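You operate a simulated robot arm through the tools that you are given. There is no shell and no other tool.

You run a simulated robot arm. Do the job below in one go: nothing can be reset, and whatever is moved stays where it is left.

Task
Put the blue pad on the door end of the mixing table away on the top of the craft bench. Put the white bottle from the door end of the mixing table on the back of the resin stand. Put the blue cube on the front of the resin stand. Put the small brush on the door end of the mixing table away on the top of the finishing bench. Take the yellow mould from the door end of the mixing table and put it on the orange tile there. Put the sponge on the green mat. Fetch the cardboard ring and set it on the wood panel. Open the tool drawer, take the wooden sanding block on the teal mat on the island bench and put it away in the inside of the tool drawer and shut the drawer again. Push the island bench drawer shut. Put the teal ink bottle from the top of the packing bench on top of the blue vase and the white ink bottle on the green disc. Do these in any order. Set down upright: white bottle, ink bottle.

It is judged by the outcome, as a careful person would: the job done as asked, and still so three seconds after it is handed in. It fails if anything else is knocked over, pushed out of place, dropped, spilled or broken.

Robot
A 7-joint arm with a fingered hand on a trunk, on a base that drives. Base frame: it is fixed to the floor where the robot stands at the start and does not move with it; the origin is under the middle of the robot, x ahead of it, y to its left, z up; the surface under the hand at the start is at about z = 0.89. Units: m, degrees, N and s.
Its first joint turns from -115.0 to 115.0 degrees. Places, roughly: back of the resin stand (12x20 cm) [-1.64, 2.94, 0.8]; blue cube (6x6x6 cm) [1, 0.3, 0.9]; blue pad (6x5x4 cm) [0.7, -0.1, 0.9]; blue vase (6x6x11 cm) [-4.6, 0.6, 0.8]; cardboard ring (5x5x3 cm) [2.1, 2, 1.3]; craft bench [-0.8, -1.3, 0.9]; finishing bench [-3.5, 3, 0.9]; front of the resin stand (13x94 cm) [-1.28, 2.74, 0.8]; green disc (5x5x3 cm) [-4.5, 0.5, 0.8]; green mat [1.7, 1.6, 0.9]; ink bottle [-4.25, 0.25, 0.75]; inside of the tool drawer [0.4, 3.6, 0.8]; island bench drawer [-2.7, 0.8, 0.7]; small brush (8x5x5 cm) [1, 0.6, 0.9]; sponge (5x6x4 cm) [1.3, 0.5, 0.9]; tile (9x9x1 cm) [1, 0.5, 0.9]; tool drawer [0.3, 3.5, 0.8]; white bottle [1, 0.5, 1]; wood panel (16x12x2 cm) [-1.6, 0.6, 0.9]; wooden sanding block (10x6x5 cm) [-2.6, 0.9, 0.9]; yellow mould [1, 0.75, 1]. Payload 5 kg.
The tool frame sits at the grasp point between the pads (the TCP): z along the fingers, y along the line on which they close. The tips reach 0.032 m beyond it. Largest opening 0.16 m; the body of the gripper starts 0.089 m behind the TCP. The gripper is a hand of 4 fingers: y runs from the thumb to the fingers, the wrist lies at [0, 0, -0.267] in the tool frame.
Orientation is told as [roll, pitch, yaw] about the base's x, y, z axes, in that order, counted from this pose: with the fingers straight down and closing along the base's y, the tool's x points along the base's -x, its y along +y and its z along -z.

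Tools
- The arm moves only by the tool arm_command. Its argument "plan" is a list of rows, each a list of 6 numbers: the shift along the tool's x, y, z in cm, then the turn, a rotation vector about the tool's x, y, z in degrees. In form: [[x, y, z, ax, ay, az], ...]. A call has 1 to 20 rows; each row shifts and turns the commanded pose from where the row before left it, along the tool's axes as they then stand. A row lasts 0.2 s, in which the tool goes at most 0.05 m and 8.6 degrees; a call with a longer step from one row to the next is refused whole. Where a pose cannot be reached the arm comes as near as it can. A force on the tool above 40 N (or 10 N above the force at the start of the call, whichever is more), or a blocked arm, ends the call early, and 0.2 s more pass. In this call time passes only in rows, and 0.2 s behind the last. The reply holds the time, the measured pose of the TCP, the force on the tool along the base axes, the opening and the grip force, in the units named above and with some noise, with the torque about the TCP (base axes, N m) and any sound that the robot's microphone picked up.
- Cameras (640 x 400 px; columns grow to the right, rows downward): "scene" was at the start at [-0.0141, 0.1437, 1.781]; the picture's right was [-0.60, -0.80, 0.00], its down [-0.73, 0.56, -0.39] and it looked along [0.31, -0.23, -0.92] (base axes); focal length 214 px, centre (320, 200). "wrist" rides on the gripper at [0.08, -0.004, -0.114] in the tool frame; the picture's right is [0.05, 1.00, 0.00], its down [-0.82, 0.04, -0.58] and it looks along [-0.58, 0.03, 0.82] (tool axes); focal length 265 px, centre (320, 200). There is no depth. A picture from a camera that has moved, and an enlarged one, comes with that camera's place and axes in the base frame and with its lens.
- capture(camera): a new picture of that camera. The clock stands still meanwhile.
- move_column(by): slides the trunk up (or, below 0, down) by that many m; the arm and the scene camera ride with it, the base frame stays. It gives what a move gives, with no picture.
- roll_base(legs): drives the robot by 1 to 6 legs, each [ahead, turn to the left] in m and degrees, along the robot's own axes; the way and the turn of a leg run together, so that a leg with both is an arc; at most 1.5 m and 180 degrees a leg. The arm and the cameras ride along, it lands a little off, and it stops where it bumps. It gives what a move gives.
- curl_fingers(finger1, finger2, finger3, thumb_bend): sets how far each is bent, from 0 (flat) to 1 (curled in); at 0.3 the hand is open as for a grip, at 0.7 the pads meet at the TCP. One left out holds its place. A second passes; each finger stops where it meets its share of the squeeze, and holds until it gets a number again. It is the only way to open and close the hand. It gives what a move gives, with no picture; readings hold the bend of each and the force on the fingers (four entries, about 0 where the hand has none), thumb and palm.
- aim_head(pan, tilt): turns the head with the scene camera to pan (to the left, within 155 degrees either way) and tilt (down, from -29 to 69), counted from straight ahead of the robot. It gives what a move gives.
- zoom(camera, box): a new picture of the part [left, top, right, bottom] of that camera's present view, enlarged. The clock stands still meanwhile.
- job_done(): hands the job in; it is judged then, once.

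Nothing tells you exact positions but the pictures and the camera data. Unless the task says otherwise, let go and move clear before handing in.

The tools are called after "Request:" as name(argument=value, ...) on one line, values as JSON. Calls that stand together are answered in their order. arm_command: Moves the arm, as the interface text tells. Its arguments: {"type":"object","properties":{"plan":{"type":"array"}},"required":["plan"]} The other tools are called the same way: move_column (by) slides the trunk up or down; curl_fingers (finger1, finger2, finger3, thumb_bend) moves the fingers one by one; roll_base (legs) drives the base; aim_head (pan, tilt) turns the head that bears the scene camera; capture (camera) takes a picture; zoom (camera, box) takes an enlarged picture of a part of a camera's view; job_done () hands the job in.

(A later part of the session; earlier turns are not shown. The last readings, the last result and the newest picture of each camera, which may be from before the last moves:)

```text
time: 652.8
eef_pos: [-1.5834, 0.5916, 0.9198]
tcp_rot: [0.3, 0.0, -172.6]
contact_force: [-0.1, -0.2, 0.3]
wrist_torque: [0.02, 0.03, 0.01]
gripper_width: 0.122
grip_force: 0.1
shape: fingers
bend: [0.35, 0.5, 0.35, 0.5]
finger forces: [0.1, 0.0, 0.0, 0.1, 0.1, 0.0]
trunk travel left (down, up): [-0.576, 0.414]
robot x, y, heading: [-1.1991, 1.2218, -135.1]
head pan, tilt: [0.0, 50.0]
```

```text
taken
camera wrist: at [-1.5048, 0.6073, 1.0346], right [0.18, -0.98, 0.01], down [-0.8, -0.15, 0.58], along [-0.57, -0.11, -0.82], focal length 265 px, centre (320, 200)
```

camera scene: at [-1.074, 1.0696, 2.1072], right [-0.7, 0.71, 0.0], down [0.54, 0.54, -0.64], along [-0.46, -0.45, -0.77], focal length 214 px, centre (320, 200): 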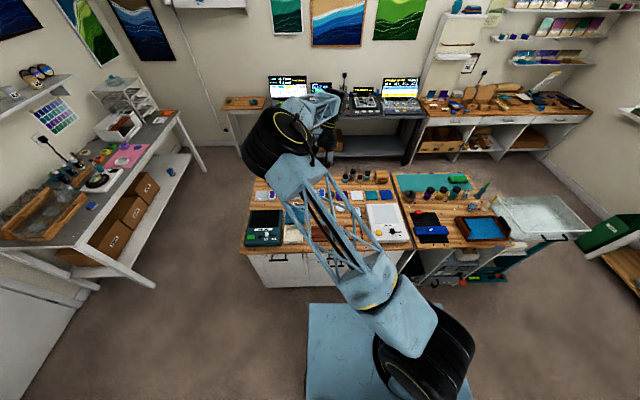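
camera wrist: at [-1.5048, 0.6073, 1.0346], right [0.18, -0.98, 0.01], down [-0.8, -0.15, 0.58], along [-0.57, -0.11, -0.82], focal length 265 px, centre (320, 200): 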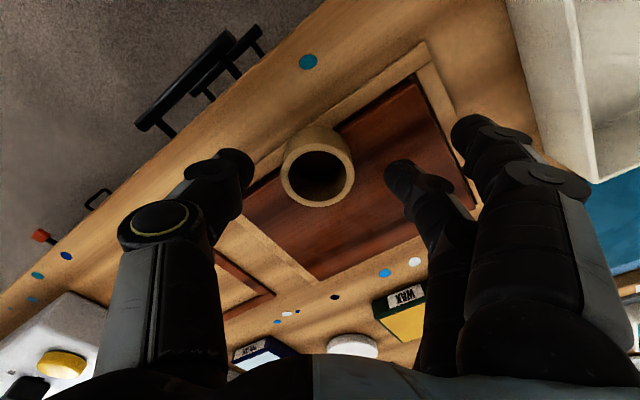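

Request:
arm_command(plan=[[0, 0, 0.4, 0, 0, 0]])

Request:
curl_fingers(finger2=0.7, thumb_bend=0.7)

Request:
capture(camera="wrist")

```text
time: 653.2
eef_pos: [-1.5842, 0.5918, 0.9162]
tcp_rot: [0.3, 0.0, -172.5]
contact_force: [0.4, 0.4, -0.2]
wrist_torque: [0.0, 0.01, -0.01]
gripper_width: 0.1218
grip_force: 0.0
shape: fingers
bend: [0.35, 0.5, 0.35, 0.5]
finger forces: [0.0, 0.0, 0.0, 0.0, 0.0, 0.0]
trunk travel left (down, up): [-0.576, 0.414]
robot x, y, heading: [-1.2044, 1.2235, -135.3]
head pan, tilt: [0.0, 50.0]
```

```text
time: 654.2
eef_pos: [-1.5826, 0.5923, 0.916]
tcp_rot: [0.3, 0.0, -172.5]
contact_force: [0.5, 1.6, 2.2]
wrist_torque: [-0.01, 0.04, -0.01]
gripper_width: 0.0958
grip_force: 10.8
shape: fingers
bend: [0.35, 0.58, 0.35, 0.67]
finger forces: [0.0, 10.6, 0.1, 0.0, 11.5, 0.1]
trunk travel left (down, up): [-0.576, 0.414]
robot x, y, heading: [-1.2008, 1.2206, -135.3]
head pan, tilt: [0.0, 50.0]
```

```text
taken
camera wrist: at [-1.5051, 0.6077, 1.0308], right [0.18, -0.98, 0.01], down [-0.8, -0.15, 0.58], along [-0.57, -0.11, -0.82], focal length 265 px, centre (320, 200)
```

wrist: 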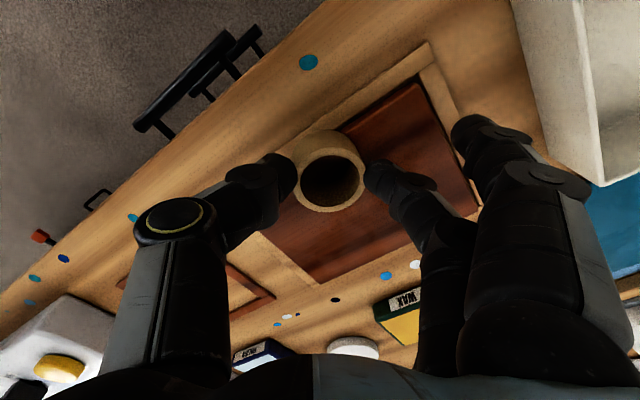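

The ring is held neatly. I lift it a little, move it to the panel's centre and set it down.

Request:
arm_command(plan=[[0, 0, -1, 0, 0, 0], [0, 0, -1.2, 0, 0, 0], [-2.3, 1.0, 0, 0, 0, 0], [-2.3, 1.0, 0, 0, 0, 0], [0, 0, 1, 0, 0, 0]])

Request:
capture(camera="wrist")

```text
time: 655.4
eef_pos: [-1.6267, 0.5664, 0.9299]
tcp_rot: [0.3, 0.0, -172.4]
contact_force: [0.5, 0.5, -0.2]
wrist_torque: [-0.02, -0.01, -0.04]
gripper_width: 0.0953
grip_force: 11.0
shape: fingers
bend: [0.35, 0.58, 0.35, 0.67]
finger forces: [0.0, 10.6, 0.0, 0.0, 10.7, 0.1]
trunk travel left (down, up): [-0.576, 0.414]
robot x, y, heading: [-1.2038, 1.2234, -135.1]
head pan, tilt: [0.0, 50.0]
```

```text
taken
camera wrist: at [-1.5477, 0.5818, 1.043], right [0.18, -0.98, 0.01], down [-0.8, -0.15, 0.58], along [-0.57, -0.11, -0.82], focal length 265 px, centre (320, 200)
```

wrist: 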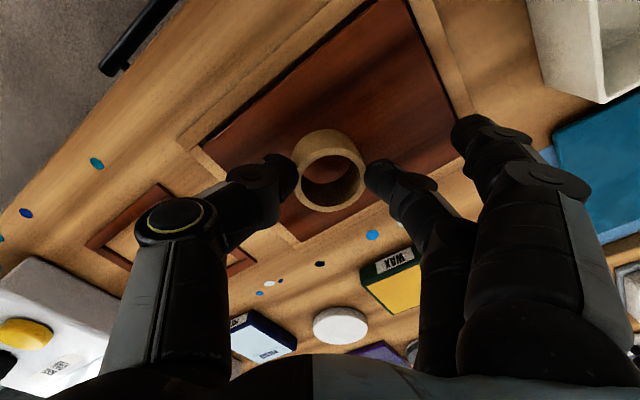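

The ring is right over the panel centre. I lower it and release by opening thumb and finger evenly.

Request:
arm_command(plan=[[0, 0, 0.7, 0, 0, 0], [0, 0, 0.4, 0, 0, 0], [0, 0, 0.3, 0, 0, 0]])

Request:
curl_fingers(finger2=0.54, thumb_bend=0.63)

Request:
capture(camera="wrist")

```text
time: 656.2
eef_pos: [-1.6265, 0.5667, 0.9154]
tcp_rot: [0.4, 0.1, -172.5]
contact_force: [-0.3, 0.6, 8.3]
wrist_torque: [-0.1, -0.02, 0.02]
gripper_width: 0.0952
grip_force: 12.3
shape: fingers
bend: [0.35, 0.58, 0.35, 0.67]
finger forces: [0.0, 10.6, 0.0, 0.0, 13.1, 0.0]
trunk travel left (down, up): [-0.576, 0.414]
robot x, y, heading: [-1.2025, 1.2264, -135.4]
head pan, tilt: [0.0, 50.0]
```

```text
time: 657.2
eef_pos: [-1.6265, 0.5671, 0.9149]
tcp_rot: [0.3, 0.0, -172.6]
contact_force: [-0.1, -0.3, -0.2]
wrist_torque: [-0.01, -0.01, -0.02]
gripper_width: 0.0962
grip_force: 0.2
shape: fingers
bend: [0.35, 0.54, 0.35, 0.63]
finger forces: [0.0, 0.1, 0.1, 0.0, 0.0, 0.0]
trunk travel left (down, up): [-0.576, 0.414]
robot x, y, heading: [-1.2038, 1.2272, -135.5]
head pan, tilt: [0.0, 50.0]
```

```text
taken
camera wrist: at [-1.548, 0.582, 1.029], right [0.18, -0.98, 0.01], down [-0.8, -0.15, 0.58], along [-0.57, -0.11, -0.82], focal length 265 px, centre (320, 200)
```

wrist: 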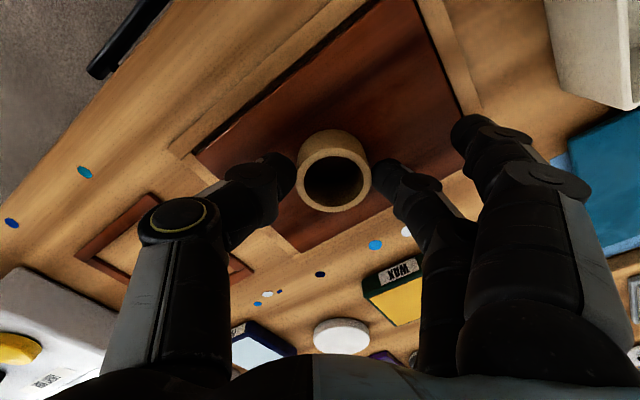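

Released with zero force. I lift straight up and check.

Request:
arm_command(plan=[[0, 0, -1, 0, 0, 0], [0, 0, -2, 0, 0, 0], [0, 0, -4, 0, 0, 0], [0, 0, -4.5, 0, 0, 0], [0, 0, -4.5, 0, 0, 0], [0, 0, -4.5, 0, 0, 0]])

Request:
capture(camera="wrist")

```text
time: 658.6
eef_pos: [-1.6264, 0.5687, 1.1205]
tcp_rot: [0.4, 0.1, -172.6]
contact_force: [0.6, -0.8, 0.7]
wrist_torque: [-0.02, 0.0, 0.0]
gripper_width: 0.0962
grip_force: 0.1
shape: fingers
bend: [0.35, 0.54, 0.35, 0.63]
finger forces: [0.1, 0.0, 0.0, 0.0, 0.0, 0.1]
trunk travel left (down, up): [-0.576, 0.414]
robot x, y, heading: [-1.2043, 1.2221, -135.0]
head pan, tilt: [0.0, 50.0]
```

```text
taken
camera wrist: at [-1.5476, 0.5845, 1.2345], right [0.18, -0.98, 0.01], down [-0.8, -0.15, 0.58], along [-0.57, -0.11, -0.82], focal length 265 px, centre (320, 200)
```

wrist: 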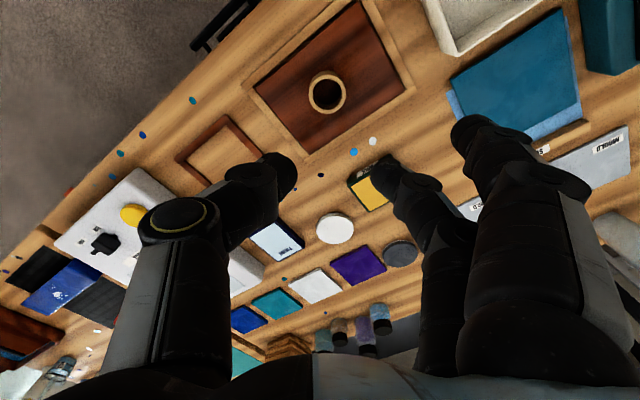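

The cardboard ring lies in the middle of the wood panel. Next I return to the mixing table for the white bottle; I raise the trunk, retract a little and drive.

Request:
move_column(by=0.2)

Request:
arm_command(plan=[[2.6, -3, 0, 0, 0, 0], [2.6, -3, 0, 0, 0, 0], [2.0, -2.4, 0, 0, 0, 0]])

Request:
roll_base(legs=[[0, 90.5], [1.23, 0], [0, 90], [0.87, 0]])

```text
time: 660.8
eef_pos: [-1.6256, 0.5692, 1.3187]
tcp_rot: [0.3, 0.1, -172.6]
contact_force: [-0.4, 0.1, -0.5]
wrist_torque: [-0.01, 0.0, 0.0]
gripper_width: 0.0964
grip_force: 0.0
shape: fingers
bend: [0.35, 0.54, 0.35, 0.63]
finger forces: [0.0, 0.0, 0.1, 0.0, 0.0, 0.0]
trunk travel left (down, up): [-0.776, 0.214]
robot x, y, heading: [-1.2015, 1.2301, -135.3]
head pan, tilt: [0.0, 50.0]
```

```text
time: 661.6
eef_pos: [-1.5645, 0.663, 1.3186]
tcp_rot: [0.5, 0.0, -172.6]
contact_force: [0.8, 0.3, -0.9]
wrist_torque: [-0.04, 0.04, 0.02]
gripper_width: 0.0963
grip_force: 0.0
shape: fingers
bend: [0.35, 0.54, 0.35, 0.63]
finger forces: [0.1, 0.0, 0.1, 0.1, 0.0, 0.0]
trunk travel left (down, up): [-0.776, 0.214]
robot x, y, heading: [-1.2024, 1.2247, -135.0]
head pan, tilt: [0.0, 50.0]
```

```text
time: 680.0
eef_pos: [0.657, 1.5298, 1.3168]
tcp_rot: [0.4, 0.0, 6.6]
contact_force: [-0.6, -0.4, 0.2]
wrist_torque: [0.01, 0.01, 0.03]
gripper_width: 0.0959
grip_force: 0.1
shape: fingers
bend: [0.35, 0.54, 0.35, 0.63]
finger forces: [0.0, 0.0, 0.0, 0.1, 0.0, 0.1]
trunk travel left (down, up): [-0.776, 0.214]
robot x, y, heading: [0.283, 0.9741, 43.8]
head pan, tilt: [0.0, 50.0]
```

Request:
roll_base(legs=[[0, -88.3], [0.04, 0]])

Request:
aim_head(pan=-5, tilt=55)

Request:
capture(camera="scene")

Request:
capture(camera="wrist")

```text
time: 684.8
eef_pos: [0.8849, 0.5898, 1.3169]
tcp_rot: [0.2, 0.1, -81.3]
contact_force: [0.9, -1.2, 0.7]
wrist_torque: [0.04, 0.06, -0.02]
gripper_width: 0.096
grip_force: 0.0
shape: fingers
bend: [0.35, 0.54, 0.35, 0.63]
finger forces: [0.0, 0.1, 0.0, 0.0, 0.1, 0.0]
trunk travel left (down, up): [-0.776, 0.214]
robot x, y, heading: [0.3125, 0.9459, -44.0]
head pan, tilt: [0.0, 50.0]
```

```text
time: 685.5
eef_pos: [0.8839, 0.5926, 1.3185]
tcp_rot: [0.3, 0.0, -81.2]
contact_force: [-0.7, -0.3, 0.0]
wrist_torque: [0.0, -0.01, 0.04]
gripper_width: 0.0961
grip_force: 0.0
shape: fingers
bend: [0.35, 0.54, 0.35, 0.63]
finger forces: [0.1, 0.0, 0.1, 0.1, 0.0, 0.0]
trunk travel left (down, up): [-0.776, 0.214]
robot x, y, heading: [0.3136, 0.9476, -44.0]
head pan, tilt: [-5.0, 55.0]
```

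```text
taken
camera scene: at [0.4582, 1.079, 1.9206], right [-0.75, -0.66, 0.0], down [-0.54, 0.62, -0.57], along [0.38, -0.43, -0.82], focal length 214 px, centre (320, 200)
```

scene: 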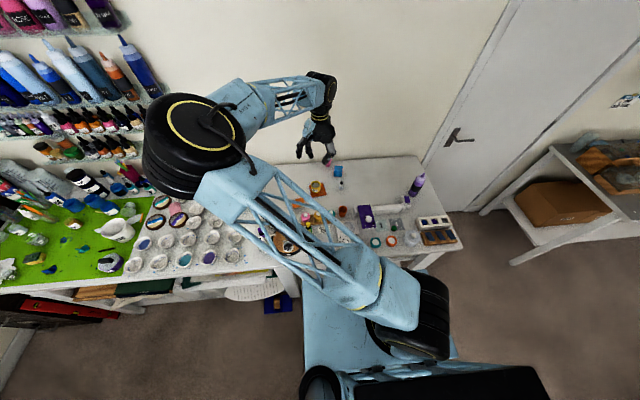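

```text
taken
camera wrist: at [0.866, 0.671, 1.4322], right [0.98, 0.2, 0.01], down [0.16, -0.8, 0.58], along [0.12, -0.56, -0.82], focal length 265 px, centre (320, 200)
```

wrist: 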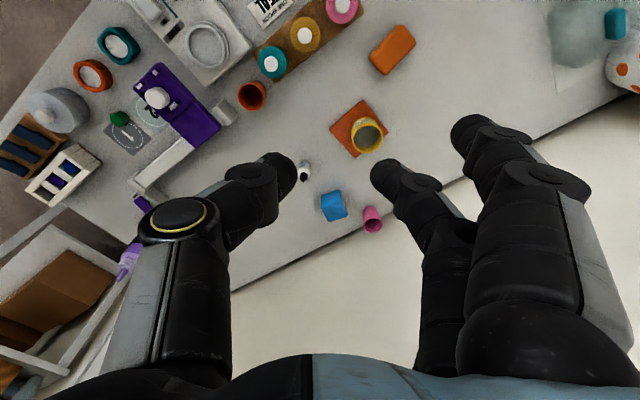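

I see the white bottle at about (0.89,0.388), with the cube and pink cup beyond. I move above the bottle with the hand aligned to the table.

Request:
arm_command(plan=[[-4.06, -0.5, 0, 0, 0, 0], [-4.06, -0.5, 0, 0, 0, 0], [-4.06, -0.5, 0, 0, 0, 0], [-4.06, -0.5, 0, 0, 0, 0], [-4.06, -0.5, 0, 0, 0, 0], [0, 0, 0, 0, 0, -7.35], [0, 0, 0, 0, 0, -7.35], [0, 0, 0, 0, 0, -7.35], [0, 0, 0, 0, 0, -7.35], [0, 0, 0, 0, 0, -7.35], [0, 0, 4.5, 0, 0, 0], [0, 0, 4.5, 0, 0, 0], [0, 0, 4, 0, 0, 0]])

Request:
curl_fingers(finger1=0.48, finger2=0.48, finger3=0.48, thumb_bend=0.48)

Request:
capture(camera="wrist")

```text
time: 688.2
eef_pos: [0.8909, 0.3883, 1.1859]
tcp_rot: [0.4, -0.1, -44.6]
contact_force: [0.3, 0.1, 0.1]
wrist_torque: [-0.01, 0.0, 0.01]
gripper_width: 0.096
grip_force: 0.1
shape: fingers
bend: [0.35, 0.54, 0.35, 0.63]
finger forces: [0.0, 0.1, 0.0, 0.1, 0.1, 0.0]
trunk travel left (down, up): [-0.776, 0.214]
robot x, y, heading: [0.3127, 0.9425, -43.7]
head pan, tilt: [-5.0, 55.0]
```

```text
time: 689.2
eef_pos: [0.8901, 0.389, 1.1878]
tcp_rot: [0.3, -0.1, -44.6]
contact_force: [-0.2, 0.2, -0.2]
wrist_torque: [0.0, 0.03, 0.05]
gripper_width: 0.0992
grip_force: 0.1
shape: fingers
bend: [0.48, 0.48, 0.48, 0.48]
finger forces: [0.0, 0.0, 0.1, 0.0, 0.0, 0.0]
trunk travel left (down, up): [-0.776, 0.214]
robot x, y, heading: [0.317, 0.9462, -44.1]
head pan, tilt: [-5.0, 55.0]
```

```text
taken
camera wrist: at [0.8292, 0.4421, 1.3011], right [0.66, 0.75, 0.0], down [0.61, -0.54, 0.58], along [0.44, -0.38, -0.81], focal length 265 px, centre (320, 200)
```

wrist: 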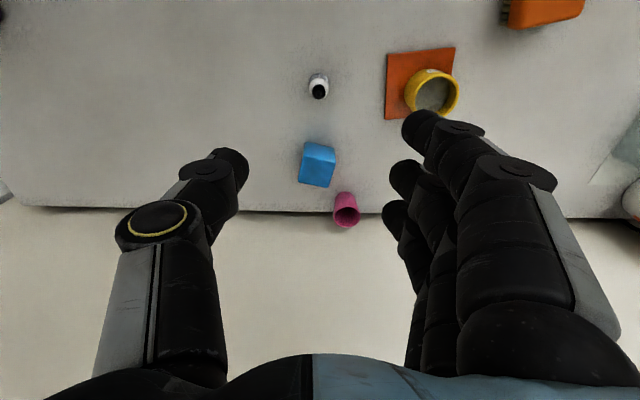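

Bottle directly below. Descend.

Request:
arm_command(plan=[[0, 0, 4.5, 0, 0, 0], [0, 0, 4.5, 0, 0, 0], [0, 0, 4.5, 0, 0, 0]])

Request:
capture(camera="wrist")

```text
time: 690.0
eef_pos: [0.8915, 0.3874, 1.0535]
tcp_rot: [0.3, -0.3, -44.5]
contact_force: [-0.6, 0.3, 0.4]
wrist_torque: [0.02, 0.0, 0.01]
gripper_width: 0.0991
grip_force: 0.1
shape: fingers
bend: [0.48, 0.48, 0.48, 0.48]
finger forces: [0.1, 0.0, 0.0, 0.0, 0.1, 0.0]
trunk travel left (down, up): [-0.776, 0.214]
robot x, y, heading: [0.3117, 0.9464, -44.1]
head pan, tilt: [-5.0, 55.0]
```

```text
taken
camera wrist: at [0.8304, 0.4403, 1.166], right [0.66, 0.75, 0.0], down [0.61, -0.54, 0.58], along [0.44, -0.38, -0.81], focal length 265 px, centre (320, 200)
```

wrist: 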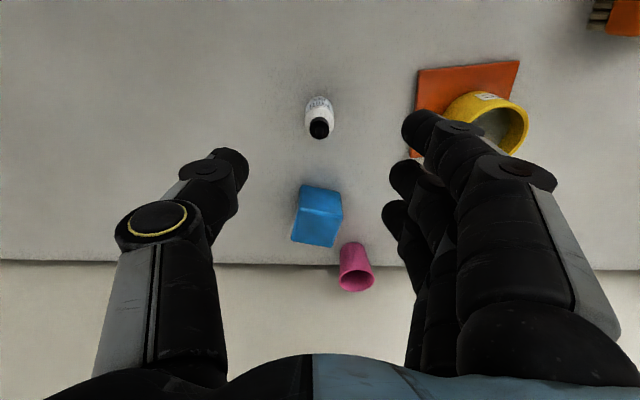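

Request:
arm_command(plan=[[0.5, 0, 4, 0, 0, 0], [0, 0, 4, 0, 0, 0], [0, 0, 2.5, 0, 0, 0], [0, 0, 1.4, 0, 0, 0]])

Request:
capture(camera="wrist")

```text
time: 691.0
eef_pos: [0.8876, 0.392, 0.9331]
tcp_rot: [0.2, -0.2, -44.6]
contact_force: [-0.5, -0.1, 0.2]
wrist_torque: [-0.02, 0.01, 0.0]
gripper_width: 0.0994
grip_force: 0.1
shape: fingers
bend: [0.48, 0.48, 0.48, 0.48]
finger forces: [0.0, 0.0, 0.0, 0.0, 0.1, 0.0]
trunk travel left (down, up): [-0.776, 0.214]
robot x, y, heading: [0.3143, 0.9476, -43.7]
head pan, tilt: [-5.0, 55.0]
```

```text
taken
camera wrist: at [0.8262, 0.4451, 1.0464], right [0.66, 0.75, 0.0], down [0.61, -0.54, 0.58], along [0.44, -0.38, -0.81], focal length 265 px, centre (320, 200)
```

wrist: 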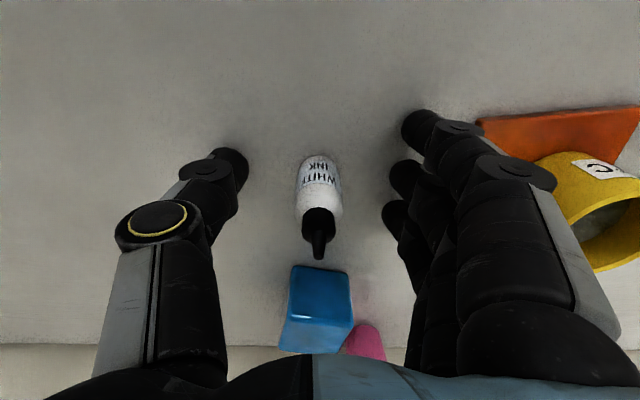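

Centred on the bottle's body; I close.

Request:
curl_fingers(finger1=0.72, finger2=0.72, finger3=0.72, thumb_bend=0.7)

Request:
arm_command(plan=[[0, 0, -1, 0, 0, 0], [0, 0, -2, 0, 0, 0], [0, 0, -4, 0, 0, 0], [0, 0, -4.5, 0, 0, 0], [0, 0, -4.5, 0, 0, 0], [0, 0, -4.5, 0, 0, 0], [0, 0, -4.5, 0, 0, 0]])

Request:
capture(camera="wrist")

```text
time: 692.0
eef_pos: [0.8862, 0.3913, 0.9334]
tcp_rot: [0.3, -0.2, -44.6]
contact_force: [0.3, -0.7, 0.3]
wrist_torque: [-0.01, 0.02, 0.0]
gripper_width: 0.0262
grip_force: 9.0
shape: fingers
bend: [0.72, 0.68, 0.71, 0.68]
finger forces: [0.1, 6.7, 1.8, 0.1, 9.0, 0.1]
trunk travel left (down, up): [-0.776, 0.214]
robot x, y, heading: [0.3136, 0.9431, -44.1]
head pan, tilt: [-5.0, 55.0]
```

```text
time: 693.6
eef_pos: [0.8867, 0.3933, 1.1842]
tcp_rot: [0.3, -0.1, -44.6]
contact_force: [-0.9, 0.8, -0.2]
wrist_torque: [0.02, -0.04, -0.01]
gripper_width: 0.0263
grip_force: 8.9
shape: fingers
bend: [0.72, 0.68, 0.71, 0.68]
finger forces: [0.0, 6.8, 2.0, 0.0, 8.7, 0.1]
trunk travel left (down, up): [-0.776, 0.214]
robot x, y, heading: [0.3123, 0.945, -43.9]
head pan, tilt: [-5.0, 55.0]
```

```text
taken
camera wrist: at [0.8249, 0.4461, 1.299], right [0.66, 0.75, 0.0], down [0.61, -0.54, 0.58], along [0.44, -0.38, -0.81], focal length 265 px, centre (320, 200)
```

wrist: 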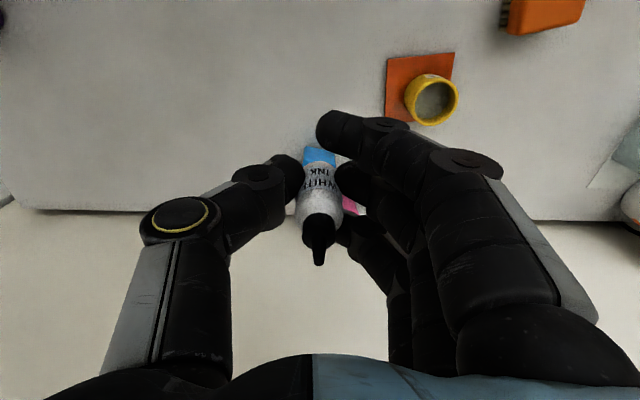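

The white bottle is held upright. I raise the trunk a bit and drive round to the resin stand.

Request:
move_column(by=0.15)

Request:
roll_base(legs=[[-0.15, 0], [0, -90.5], [1.02, 0], [0, -90]])

Request:
roll_base(legs=[[0.85, 0], [0.85, 0], [0, -90], [0.7, 0]])

Request:
aim_head(pan=60, tilt=40)

Request:
capture(camera="scene")

```text
time: 695.4
eef_pos: [0.8866, 0.3918, 1.334]
tcp_rot: [0.3, -0.2, -44.7]
contact_force: [0.7, 0.1, -0.5]
wrist_torque: [-0.02, -0.03, -0.01]
gripper_width: 0.0264
grip_force: 8.4
shape: fingers
bend: [0.72, 0.68, 0.71, 0.68]
finger forces: [0.0, 6.8, 2.1, 0.0, 8.8, 0.0]
trunk travel left (down, up): [-0.926, 0.064]
robot x, y, heading: [0.3171, 0.9431, -44.1]
head pan, tilt: [-5.0, 55.0]
```

```text
time: 709.7
eef_pos: [-1.0782, 0.9084, 1.3345]
tcp_rot: [0.3, -0.1, 134.0]
contact_force: [-0.8, 0.0, 0.4]
wrist_torque: [-0.01, -0.01, 0.02]
gripper_width: 0.0263
grip_force: 7.8
shape: fingers
bend: [0.72, 0.69, 0.71, 0.68]
finger forces: [0.0, 5.7, 1.8, 0.0, 7.7, 0.0]
trunk travel left (down, up): [-0.926, 0.064]
robot x, y, heading: [-0.5211, 0.3424, 134.3]
head pan, tilt: [-5.0, 55.0]
```

```text
time: 725.8
eef_pos: [-0.6552, 2.6166, 1.3331]
tcp_rot: [0.2, -0.1, 44.2]
contact_force: [-0.1, -0.1, -0.6]
wrist_torque: [-0.01, 0.04, 0.02]
gripper_width: 0.026
grip_force: 7.1
shape: fingers
bend: [0.72, 0.69, 0.71, 0.68]
finger forces: [0.0, 5.3, 1.7, 0.0, 7.3, 0.1]
trunk travel left (down, up): [-0.926, 0.064]
robot x, y, heading: [-1.2164, 2.0514, 44.8]
head pan, tilt: [-5.0, 55.0]
```

```text
time: 727.2
eef_pos: [-0.6544, 2.6165, 1.3341]
tcp_rot: [0.3, -0.2, 44.2]
contact_force: [-0.2, 0.0, -1.2]
wrist_torque: [-0.01, -0.01, 0.02]
gripper_width: 0.0258
grip_force: 7.1
shape: fingers
bend: [0.72, 0.69, 0.71, 0.68]
finger forces: [0.1, 5.3, 1.7, 0.1, 7.4, 0.0]
trunk travel left (down, up): [-0.926, 0.064]
robot x, y, heading: [-1.2198, 2.0527, 44.6]
head pan, tilt: [60.0, 40.0]
```

```text
taken
camera scene: at [-1.4262, 2.2398, 2.0912], right [0.97, 0.25, 0.0], down [0.16, -0.62, -0.77], along [-0.2, 0.74, -0.64], focal length 214 px, centre (320, 200)
```

scene: 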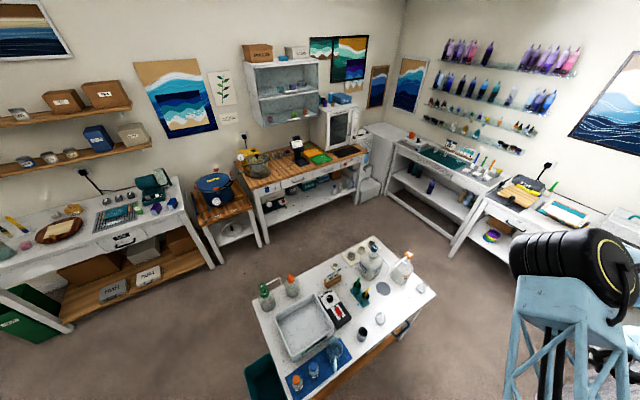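

The resin stand is right beside me. I zoom to see its front and back areas.

Request:
zoom(camera="scene", box=[230, 220, 450, 400])

```text
2.22 times, centred on (340, 310) of scene
camera zoom: at [-1.4262, 2.2398, 2.0912], right [0.97, 0.25, 0.0], down [0.16, -0.62, -0.77], along [-0.2, 0.74, -0.64], focal length 477 px, centre (276, -44)
```

zoom: 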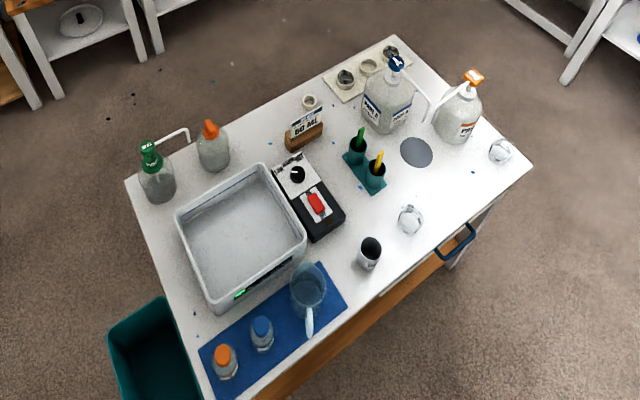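

The back area (around (-1.66,2.91)) is free between the orange-capped bottle and the small sign. I drive alongside and turn to face the stand.

Request:
roll_base(legs=[[0.3, 0], [0, 90.9]])

Request:
aim_head(pan=0, tilt=50)

Request:
capture(camera="scene")

Request:
capture(camera="wrist")

```text
time: 733.3
eef_pos: [-1.575, 2.8221, 1.3344]
tcp_rot: [0.3, -0.1, 134.7]
contact_force: [-0.1, -1.6, -0.9]
wrist_torque: [0.02, 0.0, -0.02]
gripper_width: 0.0256
grip_force: 6.8
shape: fingers
bend: [0.72, 0.7, 0.71, 0.68]
finger forces: [0.1, 5.1, 1.6, 0.1, 6.7, 0.0]
trunk travel left (down, up): [-0.926, 0.064]
robot x, y, heading: [-1.0045, 2.2606, 135.6]
head pan, tilt: [60.0, 40.0]
```

```text
time: 734.6
eef_pos: [-1.5739, 2.8232, 1.3345]
tcp_rot: [0.3, -0.3, 134.7]
contact_force: [-0.6, -0.2, -0.3]
wrist_torque: [0.01, 0.0, -0.02]
gripper_width: 0.0258
grip_force: 6.5
shape: fingers
bend: [0.72, 0.7, 0.71, 0.68]
finger forces: [0.0, 5.1, 1.6, 0.1, 6.7, 0.1]
trunk travel left (down, up): [-0.926, 0.064]
robot x, y, heading: [-1.0081, 2.2654, 135.2]
head pan, tilt: [0.0, 50.0]
```

```text
taken
camera scene: at [-1.1631, 2.1325, 2.0771], right [0.7, 0.71, 0.0], down [0.54, -0.54, -0.64], along [-0.46, 0.45, -0.77], focal length 214 px, centre (320, 200)
```

scene: 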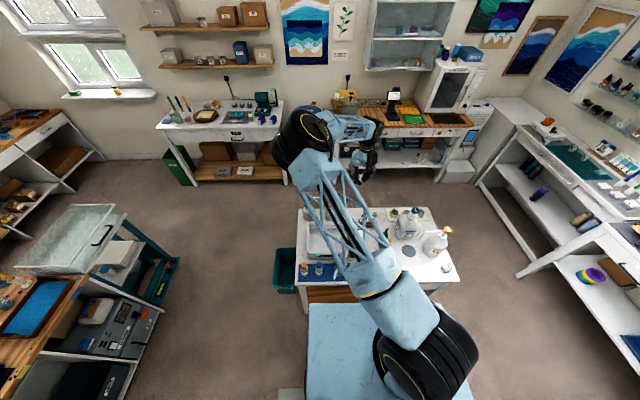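

```text
taken
camera wrist: at [-1.5143, 2.7688, 1.4483], right [-0.67, -0.74, 0.0], down [-0.6, 0.55, 0.58], along [-0.43, 0.39, -0.81], focal length 265 px, centre (320, 200)
```

wrist: 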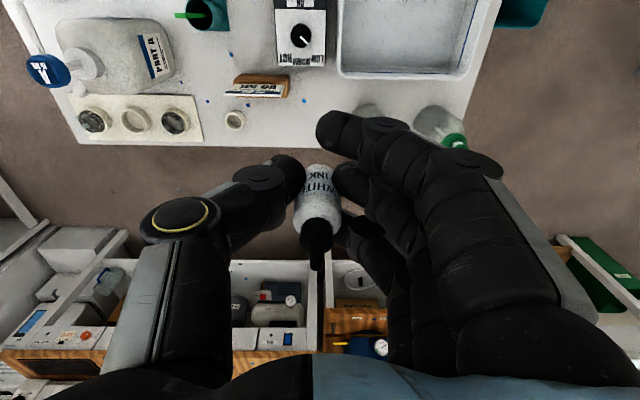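

The free spot is right ahead. I move over it and lower with the trunk.

Request:
arm_command(plan=[[-3.8, 0.05, 0, 0, 0, 0], [-3.8, 0.05, 0, 0, 0, 0], [-3.8, 0.05, 0, 0, 0, 0]])

Request:
move_column(by=-0.3)

Request:
capture(camera="wrist")

Request:
capture(camera="scene")

```text
time: 735.4
eef_pos: [-1.6554, 2.9043, 1.3339]
tcp_rot: [0.3, -0.1, 134.7]
contact_force: [0.1, 0.8, -0.7]
wrist_torque: [-0.06, -0.02, -0.02]
gripper_width: 0.0259
grip_force: 6.8
shape: fingers
bend: [0.72, 0.7, 0.71, 0.68]
finger forces: [0.1, 5.0, 1.7, 0.0, 6.8, 0.1]
trunk travel left (down, up): [-0.926, 0.064]
robot x, y, heading: [-1.0113, 2.2631, 135.1]
head pan, tilt: [0.0, 50.0]
```

```text
time: 738.4
eef_pos: [-1.6553, 2.9036, 1.0339]
tcp_rot: [0.4, -0.2, 134.7]
contact_force: [-0.3, 0.9, -0.6]
wrist_torque: [0.01, 0.02, 0.0]
gripper_width: 0.0257
grip_force: 7.1
shape: fingers
bend: [0.72, 0.7, 0.71, 0.68]
finger forces: [0.0, 5.1, 1.8, 0.0, 6.9, 0.0]
trunk travel left (down, up): [-0.626, 0.364]
robot x, y, heading: [-1.0042, 2.2633, 135.3]
head pan, tilt: [0.0, 50.0]
```

```text
taken
camera wrist: at [-1.5956, 2.8488, 1.149], right [-0.67, -0.74, 0.0], down [-0.6, 0.55, 0.58], along [-0.43, 0.39, -0.81], focal length 265 px, centre (320, 200)
```

wrist: 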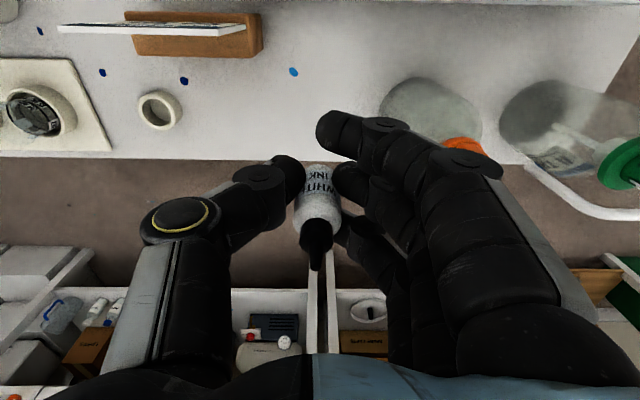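

```text
taken
camera scene: at [-1.1628, 2.1326, 1.7771], right [0.7, 0.71, 0.0], down [0.54, -0.54, -0.64], along [-0.46, 0.45, -0.77], focal length 214 px, centre (320, 200)
```

scene: 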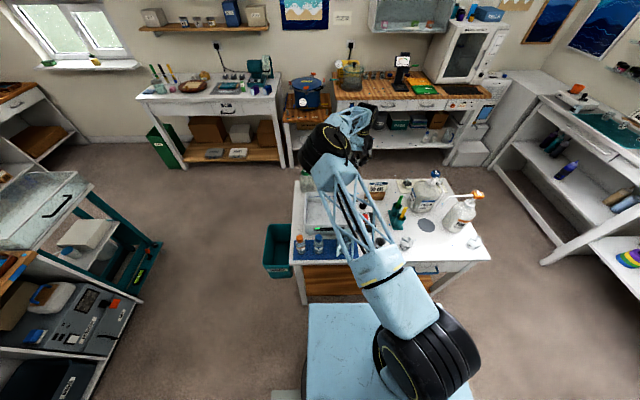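

Request:
arm_command(plan=[[0, -1, 3, 0, 0, 0], [0, 0, 4, 0, 0, 0], [0, 0, 3.5, 0, 0, 0], [0, 0, 2, 0, 0, 0]])

Request:
capture(camera="wrist")

```text
time: 739.4
eef_pos: [-1.6478, 2.9095, 0.9103]
tcp_rot: [0.3, -0.1, 134.6]
contact_force: [-0.1, 0.2, -0.6]
wrist_torque: [-0.03, -0.02, 0.01]
gripper_width: 0.0258
grip_force: 7.2
shape: fingers
bend: [0.72, 0.7, 0.71, 0.68]
finger forces: [0.0, 5.2, 1.9, 0.0, 6.7, 0.1]
trunk travel left (down, up): [-0.626, 0.364]
robot x, y, heading: [-1.0081, 2.2644, 135.1]
head pan, tilt: [0.0, 50.0]
```

```text
taken
camera wrist: at [-1.5892, 2.8555, 1.0236], right [-0.67, -0.74, 0.0], down [-0.6, 0.55, 0.58], along [-0.43, 0.39, -0.81], focal length 265 px, centre (320, 200)
```

wrist: 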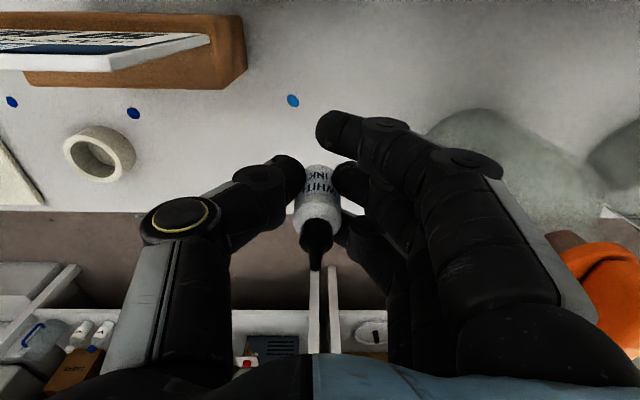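

Request:
arm_command(plan=[[0, 0, 2, 0, 0, 0], [0, 0, 1.3, 0, 0, 0], [0, 0, 0.7, 0, 0, 0], [0, 0, 0.4, 0, 0, 0]])

Request:
capture(camera="wrist")

```text
time: 740.4
eef_pos: [-1.6498, 2.9089, 0.8674]
tcp_rot: [0.3, -0.2, 134.7]
contact_force: [-1.1, 1.0, -1.7]
wrist_torque: [0.01, -0.02, 0.02]
gripper_width: 0.0258
grip_force: 6.9
shape: fingers
bend: [0.72, 0.7, 0.71, 0.68]
finger forces: [0.1, 5.2, 2.0, 0.0, 6.7, 0.1]
trunk travel left (down, up): [-0.626, 0.364]
robot x, y, heading: [-1.0067, 2.2653, 135.3]
head pan, tilt: [0.0, 50.0]
```

```text
taken
camera wrist: at [-1.5899, 2.8554, 0.98], right [-0.67, -0.74, 0.0], down [-0.6, 0.55, 0.58], along [-0.43, 0.39, -0.81], focal length 265 px, centre (320, 200)
```

wrist: 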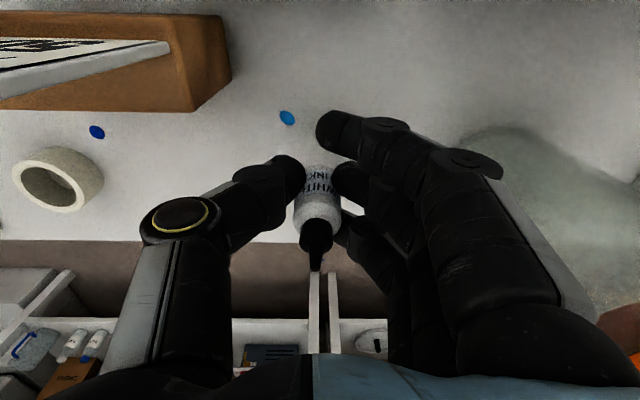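

Request:
arm_command(plan=[[0, 0, 0.3, 0, 0, 0], [0, 0, 0.3, 0, 0, 0], [0, 0, 0.25, 0, 0, 0]])

```text
time: 741.2
eef_pos: [-1.649, 2.9092, 0.858]
tcp_rot: [0.3, -0.2, 134.7]
contact_force: [0.1, 0.7, 0.8]
wrist_torque: [0.01, -0.01, 0.01]
gripper_width: 0.026
grip_force: 6.7
shape: fingers
bend: [0.72, 0.7, 0.71, 0.68]
finger forces: [0.0, 5.2, 1.9, 0.0, 6.8, 0.0]
trunk travel left (down, up): [-0.626, 0.364]
robot x, y, heading: [-1.0069, 2.262, 135.5]
head pan, tilt: [0.0, 50.0]
```

Request:
arm_command(plan=[[0, 0, 0.25, 0, 0, 0], [0, 0, 0.25, 0, 0, 0], [0, 0, 0.25, 0, 0, 0]])

```text
time: 742.0
eef_pos: [-1.6489, 2.9108, 0.8496]
tcp_rot: [0.2, -0.3, 134.7]
contact_force: [0.0, 0.0, -0.5]
wrist_torque: [-0.01, 0.03, -0.01]
gripper_width: 0.0259
grip_force: 6.9
shape: fingers
bend: [0.72, 0.7, 0.71, 0.68]
finger forces: [0.1, 5.2, 2.0, 0.0, 6.6, 0.0]
trunk travel left (down, up): [-0.626, 0.364]
robot x, y, heading: [-1.0038, 2.2666, 135.5]
head pan, tilt: [0.0, 50.0]
```

Request:
arm_command(plan=[[0, 0, 0.3, 0, 0, 0], [0, 0, 0.3, 0, 0, 0], [0, 0, 0.3, 0, 0, 0]])

Request:
capture(camera="wrist")

```text
time: 742.8
eef_pos: [-1.65, 2.9095, 0.8408]
tcp_rot: [0.4, -0.1, 134.6]
contact_force: [0.0, 0.4, -0.1]
wrist_torque: [0.0, -0.02, -0.01]
gripper_width: 0.0259
grip_force: 7.3
shape: fingers
bend: [0.72, 0.7, 0.71, 0.68]
finger forces: [0.0, 5.2, 2.1, 0.0, 6.8, 0.0]
trunk travel left (down, up): [-0.626, 0.364]
robot x, y, heading: [-1.0056, 2.2635, 135.3]
head pan, tilt: [0.0, 50.0]
```

```text
taken
camera wrist: at [-1.5894, 2.8556, 0.9546], right [-0.67, -0.74, 0.0], down [-0.6, 0.55, 0.58], along [-0.43, 0.39, -0.81], focal length 265 px, centre (320, 200)
```

wrist: 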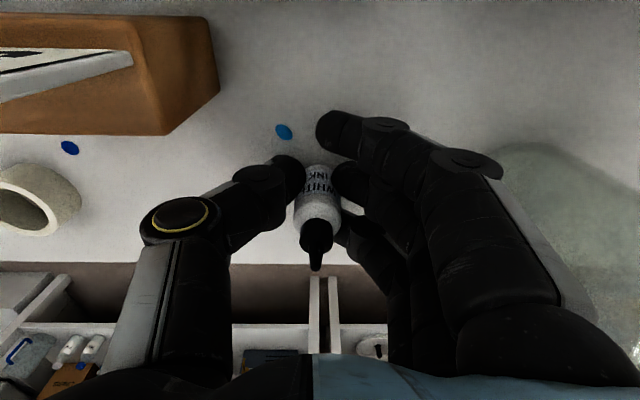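

Request:
arm_command(plan=[[0, 0, 0.3, 0, 0, 0], [0, 0, 0.25, 0, 0, 0], [0, 0, 0.2, 0, 0, 0]])

```text
time: 743.6
eef_pos: [-1.6498, 2.9088, 0.8363]
tcp_rot: [0.3, -0.3, 134.8]
contact_force: [-0.9, -0.4, 20.7]
wrist_torque: [0.19, 0.19, -0.01]
gripper_width: 0.0255
grip_force: 17.0
shape: fingers
bend: [0.72, 0.71, 0.72, 0.69]
finger forces: [0.1, 9.8, 10.6, 0.0, 14.2, 0.0]
trunk travel left (down, up): [-0.626, 0.364]
robot x, y, heading: [-1.0072, 2.2638, 135.0]
head pan, tilt: [0.0, 50.0]
```

Contact. I ease up 2 mm and release evenly.

Request:
arm_command(plan=[[0, 0, -0.2, 0, 0, 0]])

Request:
curl_fingers(finger1=0.66, finger2=0.65, finger3=0.66, thumb_bend=0.63)

Request:
capture(camera="wrist")

```text
time: 744.0
eef_pos: [-1.6495, 2.9085, 0.8362]
tcp_rot: [0.3, -0.3, 134.8]
contact_force: [-3.5, 0.3, 14.7]
wrist_torque: [0.14, 0.25, -0.03]
gripper_width: 0.0254
grip_force: 16.6
shape: fingers
bend: [0.72, 0.71, 0.72, 0.69]
finger forces: [0.0, 9.8, 11.3, 0.1, 11.0, 0.0]
trunk travel left (down, up): [-0.626, 0.364]
robot x, y, heading: [-1.0043, 2.2591, 135.4]
head pan, tilt: [0.0, 50.0]
```

```text
time: 745.0
eef_pos: [-1.6496, 2.9082, 0.8366]
tcp_rot: [0.3, -0.2, 134.7]
contact_force: [0.1, -0.4, 17.8]
wrist_torque: [0.2, -0.28, 0.0]
gripper_width: 0.0338
grip_force: 8.5
shape: fingers
bend: [0.66, 0.65, 0.66, 0.65]
finger forces: [0.1, 0.5, 0.2, 0.1, 16.9, 0.0]
trunk travel left (down, up): [-0.626, 0.364]
robot x, y, heading: [-1.005, 2.2637, 135.4]
head pan, tilt: [0.0, 50.0]
```

```text
taken
camera wrist: at [-1.5889, 2.8549, 0.9504], right [-0.67, -0.74, 0.0], down [-0.6, 0.55, 0.58], along [-0.43, 0.39, -0.81], focal length 265 px, centre (320, 200)
```

wrist: 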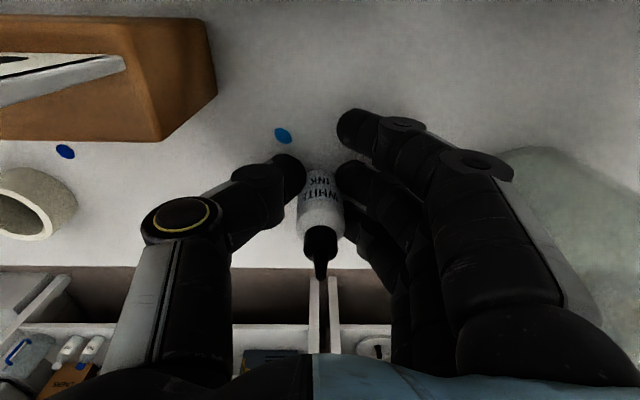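

Request:
arm_command(plan=[[0, 0, -0.4, 0, 0, 0], [0, 0, -0.4, 0, 0, 0]])

Request:
curl_fingers(finger1=0.58, finger2=0.57, finger3=0.58, thumb_bend=0.56)

Request:
capture(camera="wrist")

```text
time: 745.6
eef_pos: [-1.6488, 2.909, 0.8434]
tcp_rot: [0.2, -0.1, 134.7]
contact_force: [0.4, 0.0, 0.6]
wrist_torque: [0.0, -0.01, 0.0]
gripper_width: 0.0377
grip_force: 0.2
shape: fingers
bend: [0.66, 0.65, 0.66, 0.63]
finger forces: [0.0, 0.1, 0.0, 0.0, 0.1, 0.0]
trunk travel left (down, up): [-0.626, 0.364]
robot x, y, heading: [-1.0079, 2.2659, 135.2]
head pan, tilt: [0.0, 50.0]
```

```text
time: 746.6
eef_pos: [-1.65, 2.9098, 0.8438]
tcp_rot: [0.3, -0.2, 134.6]
contact_force: [-0.3, 0.3, 0.0]
wrist_torque: [0.01, -0.02, 0.0]
gripper_width: 0.0654
grip_force: 0.0
shape: fingers
bend: [0.57, 0.56, 0.57, 0.56]
finger forces: [0.0, 0.0, 0.1, 0.0, 0.0, 0.0]
trunk travel left (down, up): [-0.626, 0.364]
robot x, y, heading: [-1.0065, 2.2639, 135.2]
head pan, tilt: [0.0, 50.0]
```

```text
taken
camera wrist: at [-1.5896, 2.8554, 0.9575], right [-0.67, -0.74, 0.0], down [-0.6, 0.55, 0.58], along [-0.43, 0.39, -0.81], focal length 265 px, centre (320, 200)
```

wrist: 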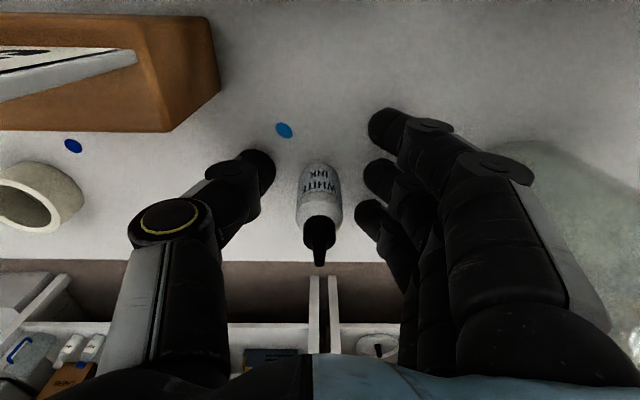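

The white bottle stands upright on the back of the stand. I lift the hand clear.

Request:
arm_command(plan=[[0, 0, -2, 0, 0, 0], [0, 0, -3, 0, 0, 0], [0, 0, -4.5, 0, 0, 0], [0, 0, -4.5, 0, 0, 0], [0, 0, -4.5, 0, 0, 0], [0, 0, -4.5, 0, 0, 0]])

Request:
move_column(by=0.25)

Request:
capture(camera="wrist")

```text
time: 748.0
eef_pos: [-1.6466, 2.9085, 1.0745]
tcp_rot: [0.3, -0.3, 134.7]
contact_force: [-0.4, -1.0, 0.1]
wrist_torque: [0.05, 0.04, -0.03]
gripper_width: 0.0652
grip_force: 0.1
shape: fingers
bend: [0.57, 0.56, 0.57, 0.56]
finger forces: [0.0, 0.0, 0.0, 0.0, 0.0, 0.0]
trunk travel left (down, up): [-0.626, 0.364]
robot x, y, heading: [-1.0099, 2.2625, 135.4]
head pan, tilt: [0.0, 50.0]
```

```text
time: 750.5
eef_pos: [-1.6472, 2.909, 1.3232]
tcp_rot: [0.4, -0.2, 134.7]
contact_force: [-0.1, 0.6, -0.6]
wrist_torque: [0.0, 0.02, 0.02]
gripper_width: 0.0653
grip_force: 0.1
shape: fingers
bend: [0.57, 0.56, 0.57, 0.56]
finger forces: [0.0, 0.0, 0.0, 0.0, 0.1, 0.0]
trunk travel left (down, up): [-0.876, 0.114]
robot x, y, heading: [-1.0064, 2.2682, 135.4]
head pan, tilt: [0.0, 50.0]
```

```text
taken
camera wrist: at [-1.5868, 2.8549, 1.4372], right [-0.67, -0.74, 0.0], down [-0.6, 0.55, 0.58], along [-0.43, 0.39, -0.81], focal length 265 px, centre (320, 200)
```

wrist: 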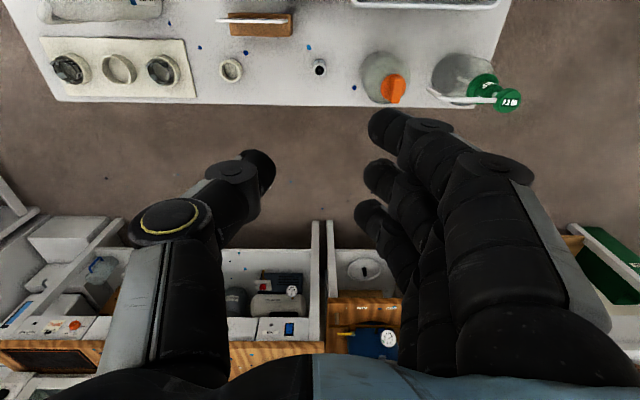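

Placed. Now back to the mixing table for the blue cube.

Request:
roll_base(legs=[[0, 90], [1.04, 0], [0, 90], [0.87, 0], [0.85, 0], [0, 90]])

Request:
roll_base(legs=[[1.0, 0]])

```text
time: 776.3
eef_pos: [0.1066, 0.9295, 1.3245]
tcp_rot: [0.2, -0.2, 44.0]
contact_force: [0.0, -0.3, 0.0]
wrist_torque: [-0.01, 0.03, -0.01]
gripper_width: 0.0659
grip_force: 0.0
shape: fingers
bend: [0.57, 0.56, 0.57, 0.56]
finger forces: [0.0, 0.1, 0.0, 0.0, 0.1, 0.0]
trunk travel left (down, up): [-0.876, 0.114]
robot x, y, heading: [-0.5389, 0.2983, 44.5]
head pan, tilt: [0.0, 50.0]
```

```text
time: 781.5
eef_pos: [0.8221, 1.6332, 1.3237]
tcp_rot: [0.4, -0.1, 44.0]
contact_force: [0.7, 0.3, 0.3]
wrist_torque: [-0.03, 0.02, 0.02]
gripper_width: 0.0655
grip_force: 0.1
shape: fingers
bend: [0.57, 0.56, 0.57, 0.56]
finger forces: [0.1, 0.0, 0.0, 0.0, 0.1, 0.0]
trunk travel left (down, up): [-0.876, 0.114]
robot x, y, heading: [0.1693, 1.0016, 44.6]
head pan, tilt: [0.0, 50.0]
```

Request:
roll_base(legs=[[0, -89.1], [0.13, 0]])

Request:
capture(camera="wrist")

```text
time: 786.8
eef_pos: [0.8983, 0.2586, 1.3218]
tcp_rot: [0.3, -0.1, -45.6]
contact_force: [0.9, -0.1, -1.1]
wrist_torque: [0.05, 0.03, 0.0]
gripper_width: 0.0655
grip_force: 0.1
shape: fingers
bend: [0.57, 0.56, 0.57, 0.56]
finger forces: [0.0, 0.0, 0.1, 0.1, 0.1, 0.0]
trunk travel left (down, up): [-0.876, 0.114]
robot x, y, heading: [0.2603, 0.9106, -44.8]
head pan, tilt: [0.0, 50.0]
```

```text
taken
camera wrist: at [0.8389, 0.3136, 1.4358], right [0.68, 0.74, 0.0], down [0.6, -0.55, 0.58], along [0.43, -0.39, -0.82], focal length 265 px, centre (320, 200)
```

wrist: 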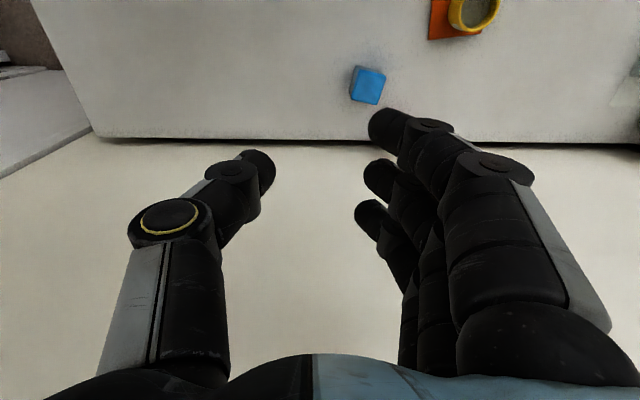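

The cube is at about (0.977,0.305), turned about 20°, with the pink cup just behind. I'll grip it with the hand at yaw 25°, which matches the cube and keeps clear of the cup.

Request:
arm_command(plan=[[-1.1, 4.4, 0, 0, 0, 0], [-1.1, 4.4, 0, 0, 0, 0], [0, 0, 0, 0, 0, -7.9], [0, 0, 0, 0, 0, -7.9], [0, 0, 0, 0, 0, -7.9], [0, 0, 0, 0, 0, -7.9], [0, 0, 0, 0, 0, -7.9], [0, 0, 0, 0, 0, -7.9], [0, 0, 0, 0, 0, -7.9], [0, 0, 0, 0, 0, -7.9], [0, 0, 0, 0, 0, -7.9]])

Request:
curl_fingers(finger1=0.45, finger2=0.45, finger3=0.45, thumb_bend=0.45)

Request:
capture(camera="wrist")

```text
time: 789.2
eef_pos: [0.9744, 0.3066, 1.3232]
tcp_rot: [0.0, -0.3, 25.6]
contact_force: [0.3, 0.7, 0.3]
wrist_torque: [-0.02, 0.02, 0.02]
gripper_width: 0.0659
grip_force: 0.0
shape: fingers
bend: [0.57, 0.56, 0.57, 0.56]
finger forces: [0.0, 0.0, 0.1, 0.0, 0.0, 0.1]
trunk travel left (down, up): [-0.876, 0.114]
robot x, y, heading: [0.2616, 0.9108, -44.9]
head pan, tilt: [0.0, 50.0]
```

```text
time: 790.2
eef_pos: [0.9759, 0.3061, 1.3228]
tcp_rot: [0.0, -0.2, 25.5]
contact_force: [-1.1, -0.3, -0.1]
wrist_torque: [0.0, 0.0, 0.02]
gripper_width: 0.1105
grip_force: 0.0
shape: fingers
bend: [0.45, 0.45, 0.45, 0.45]
finger forces: [0.1, 0.0, 0.1, 0.1, 0.0, 0.0]
trunk travel left (down, up): [-0.876, 0.114]
robot x, y, heading: [0.2597, 0.9091, -45.0]
head pan, tilt: [0.0, 50.0]
```

```text
taken
camera wrist: at [0.9044, 0.2681, 1.4372], right [-0.48, 0.88, 0.0], down [0.71, 0.39, 0.58], along [0.51, 0.28, -0.81], focal length 265 px, centre (320, 200)
```

wrist: 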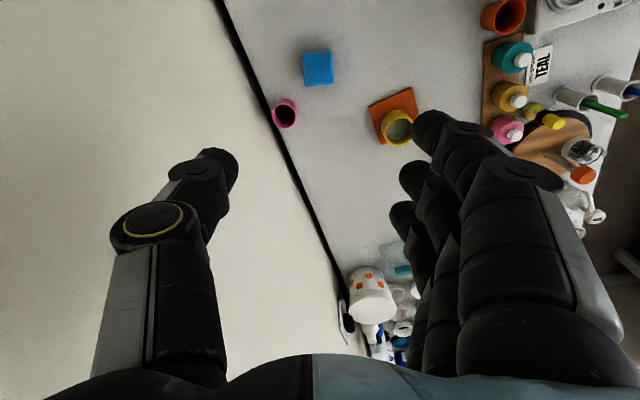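

Request:
arm_command(plan=[[0.5, -0.4, 4, 0, 0, 0], [0, 0, 4.5, 0, 0, 0], [0, 0, 4.5, 0, 0, 0], [0, 0, 4.5, 0, 0, 0], [0, 0, 4.5, 0, 0, 0], [0, 0, 4.5, 0, 0, 0]])

Request:
capture(camera="wrist")

```text
time: 791.6
eef_pos: [0.9753, 0.3011, 1.0588]
tcp_rot: [-0.1, -0.3, 25.5]
contact_force: [-0.5, -0.8, 0.6]
wrist_torque: [0.02, 0.0, 0.01]
gripper_width: 0.1105
grip_force: 0.0
shape: fingers
bend: [0.45, 0.45, 0.45, 0.45]
finger forces: [0.0, 0.0, 0.0, 0.0, 0.1, 0.0]
trunk travel left (down, up): [-0.876, 0.114]
robot x, y, heading: [0.2591, 0.9109, -45.2]
head pan, tilt: [0.0, 50.0]
```

```text
taken
camera wrist: at [0.9029, 0.2622, 1.1723], right [-0.48, 0.88, 0.0], down [0.71, 0.39, 0.58], along [0.51, 0.28, -0.81], focal length 265 px, centre (320, 200)
```

wrist: 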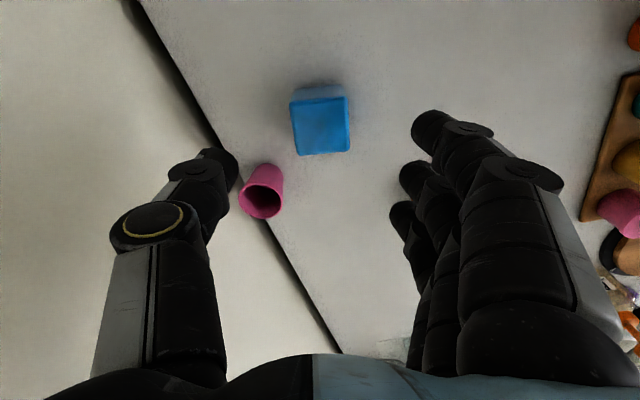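

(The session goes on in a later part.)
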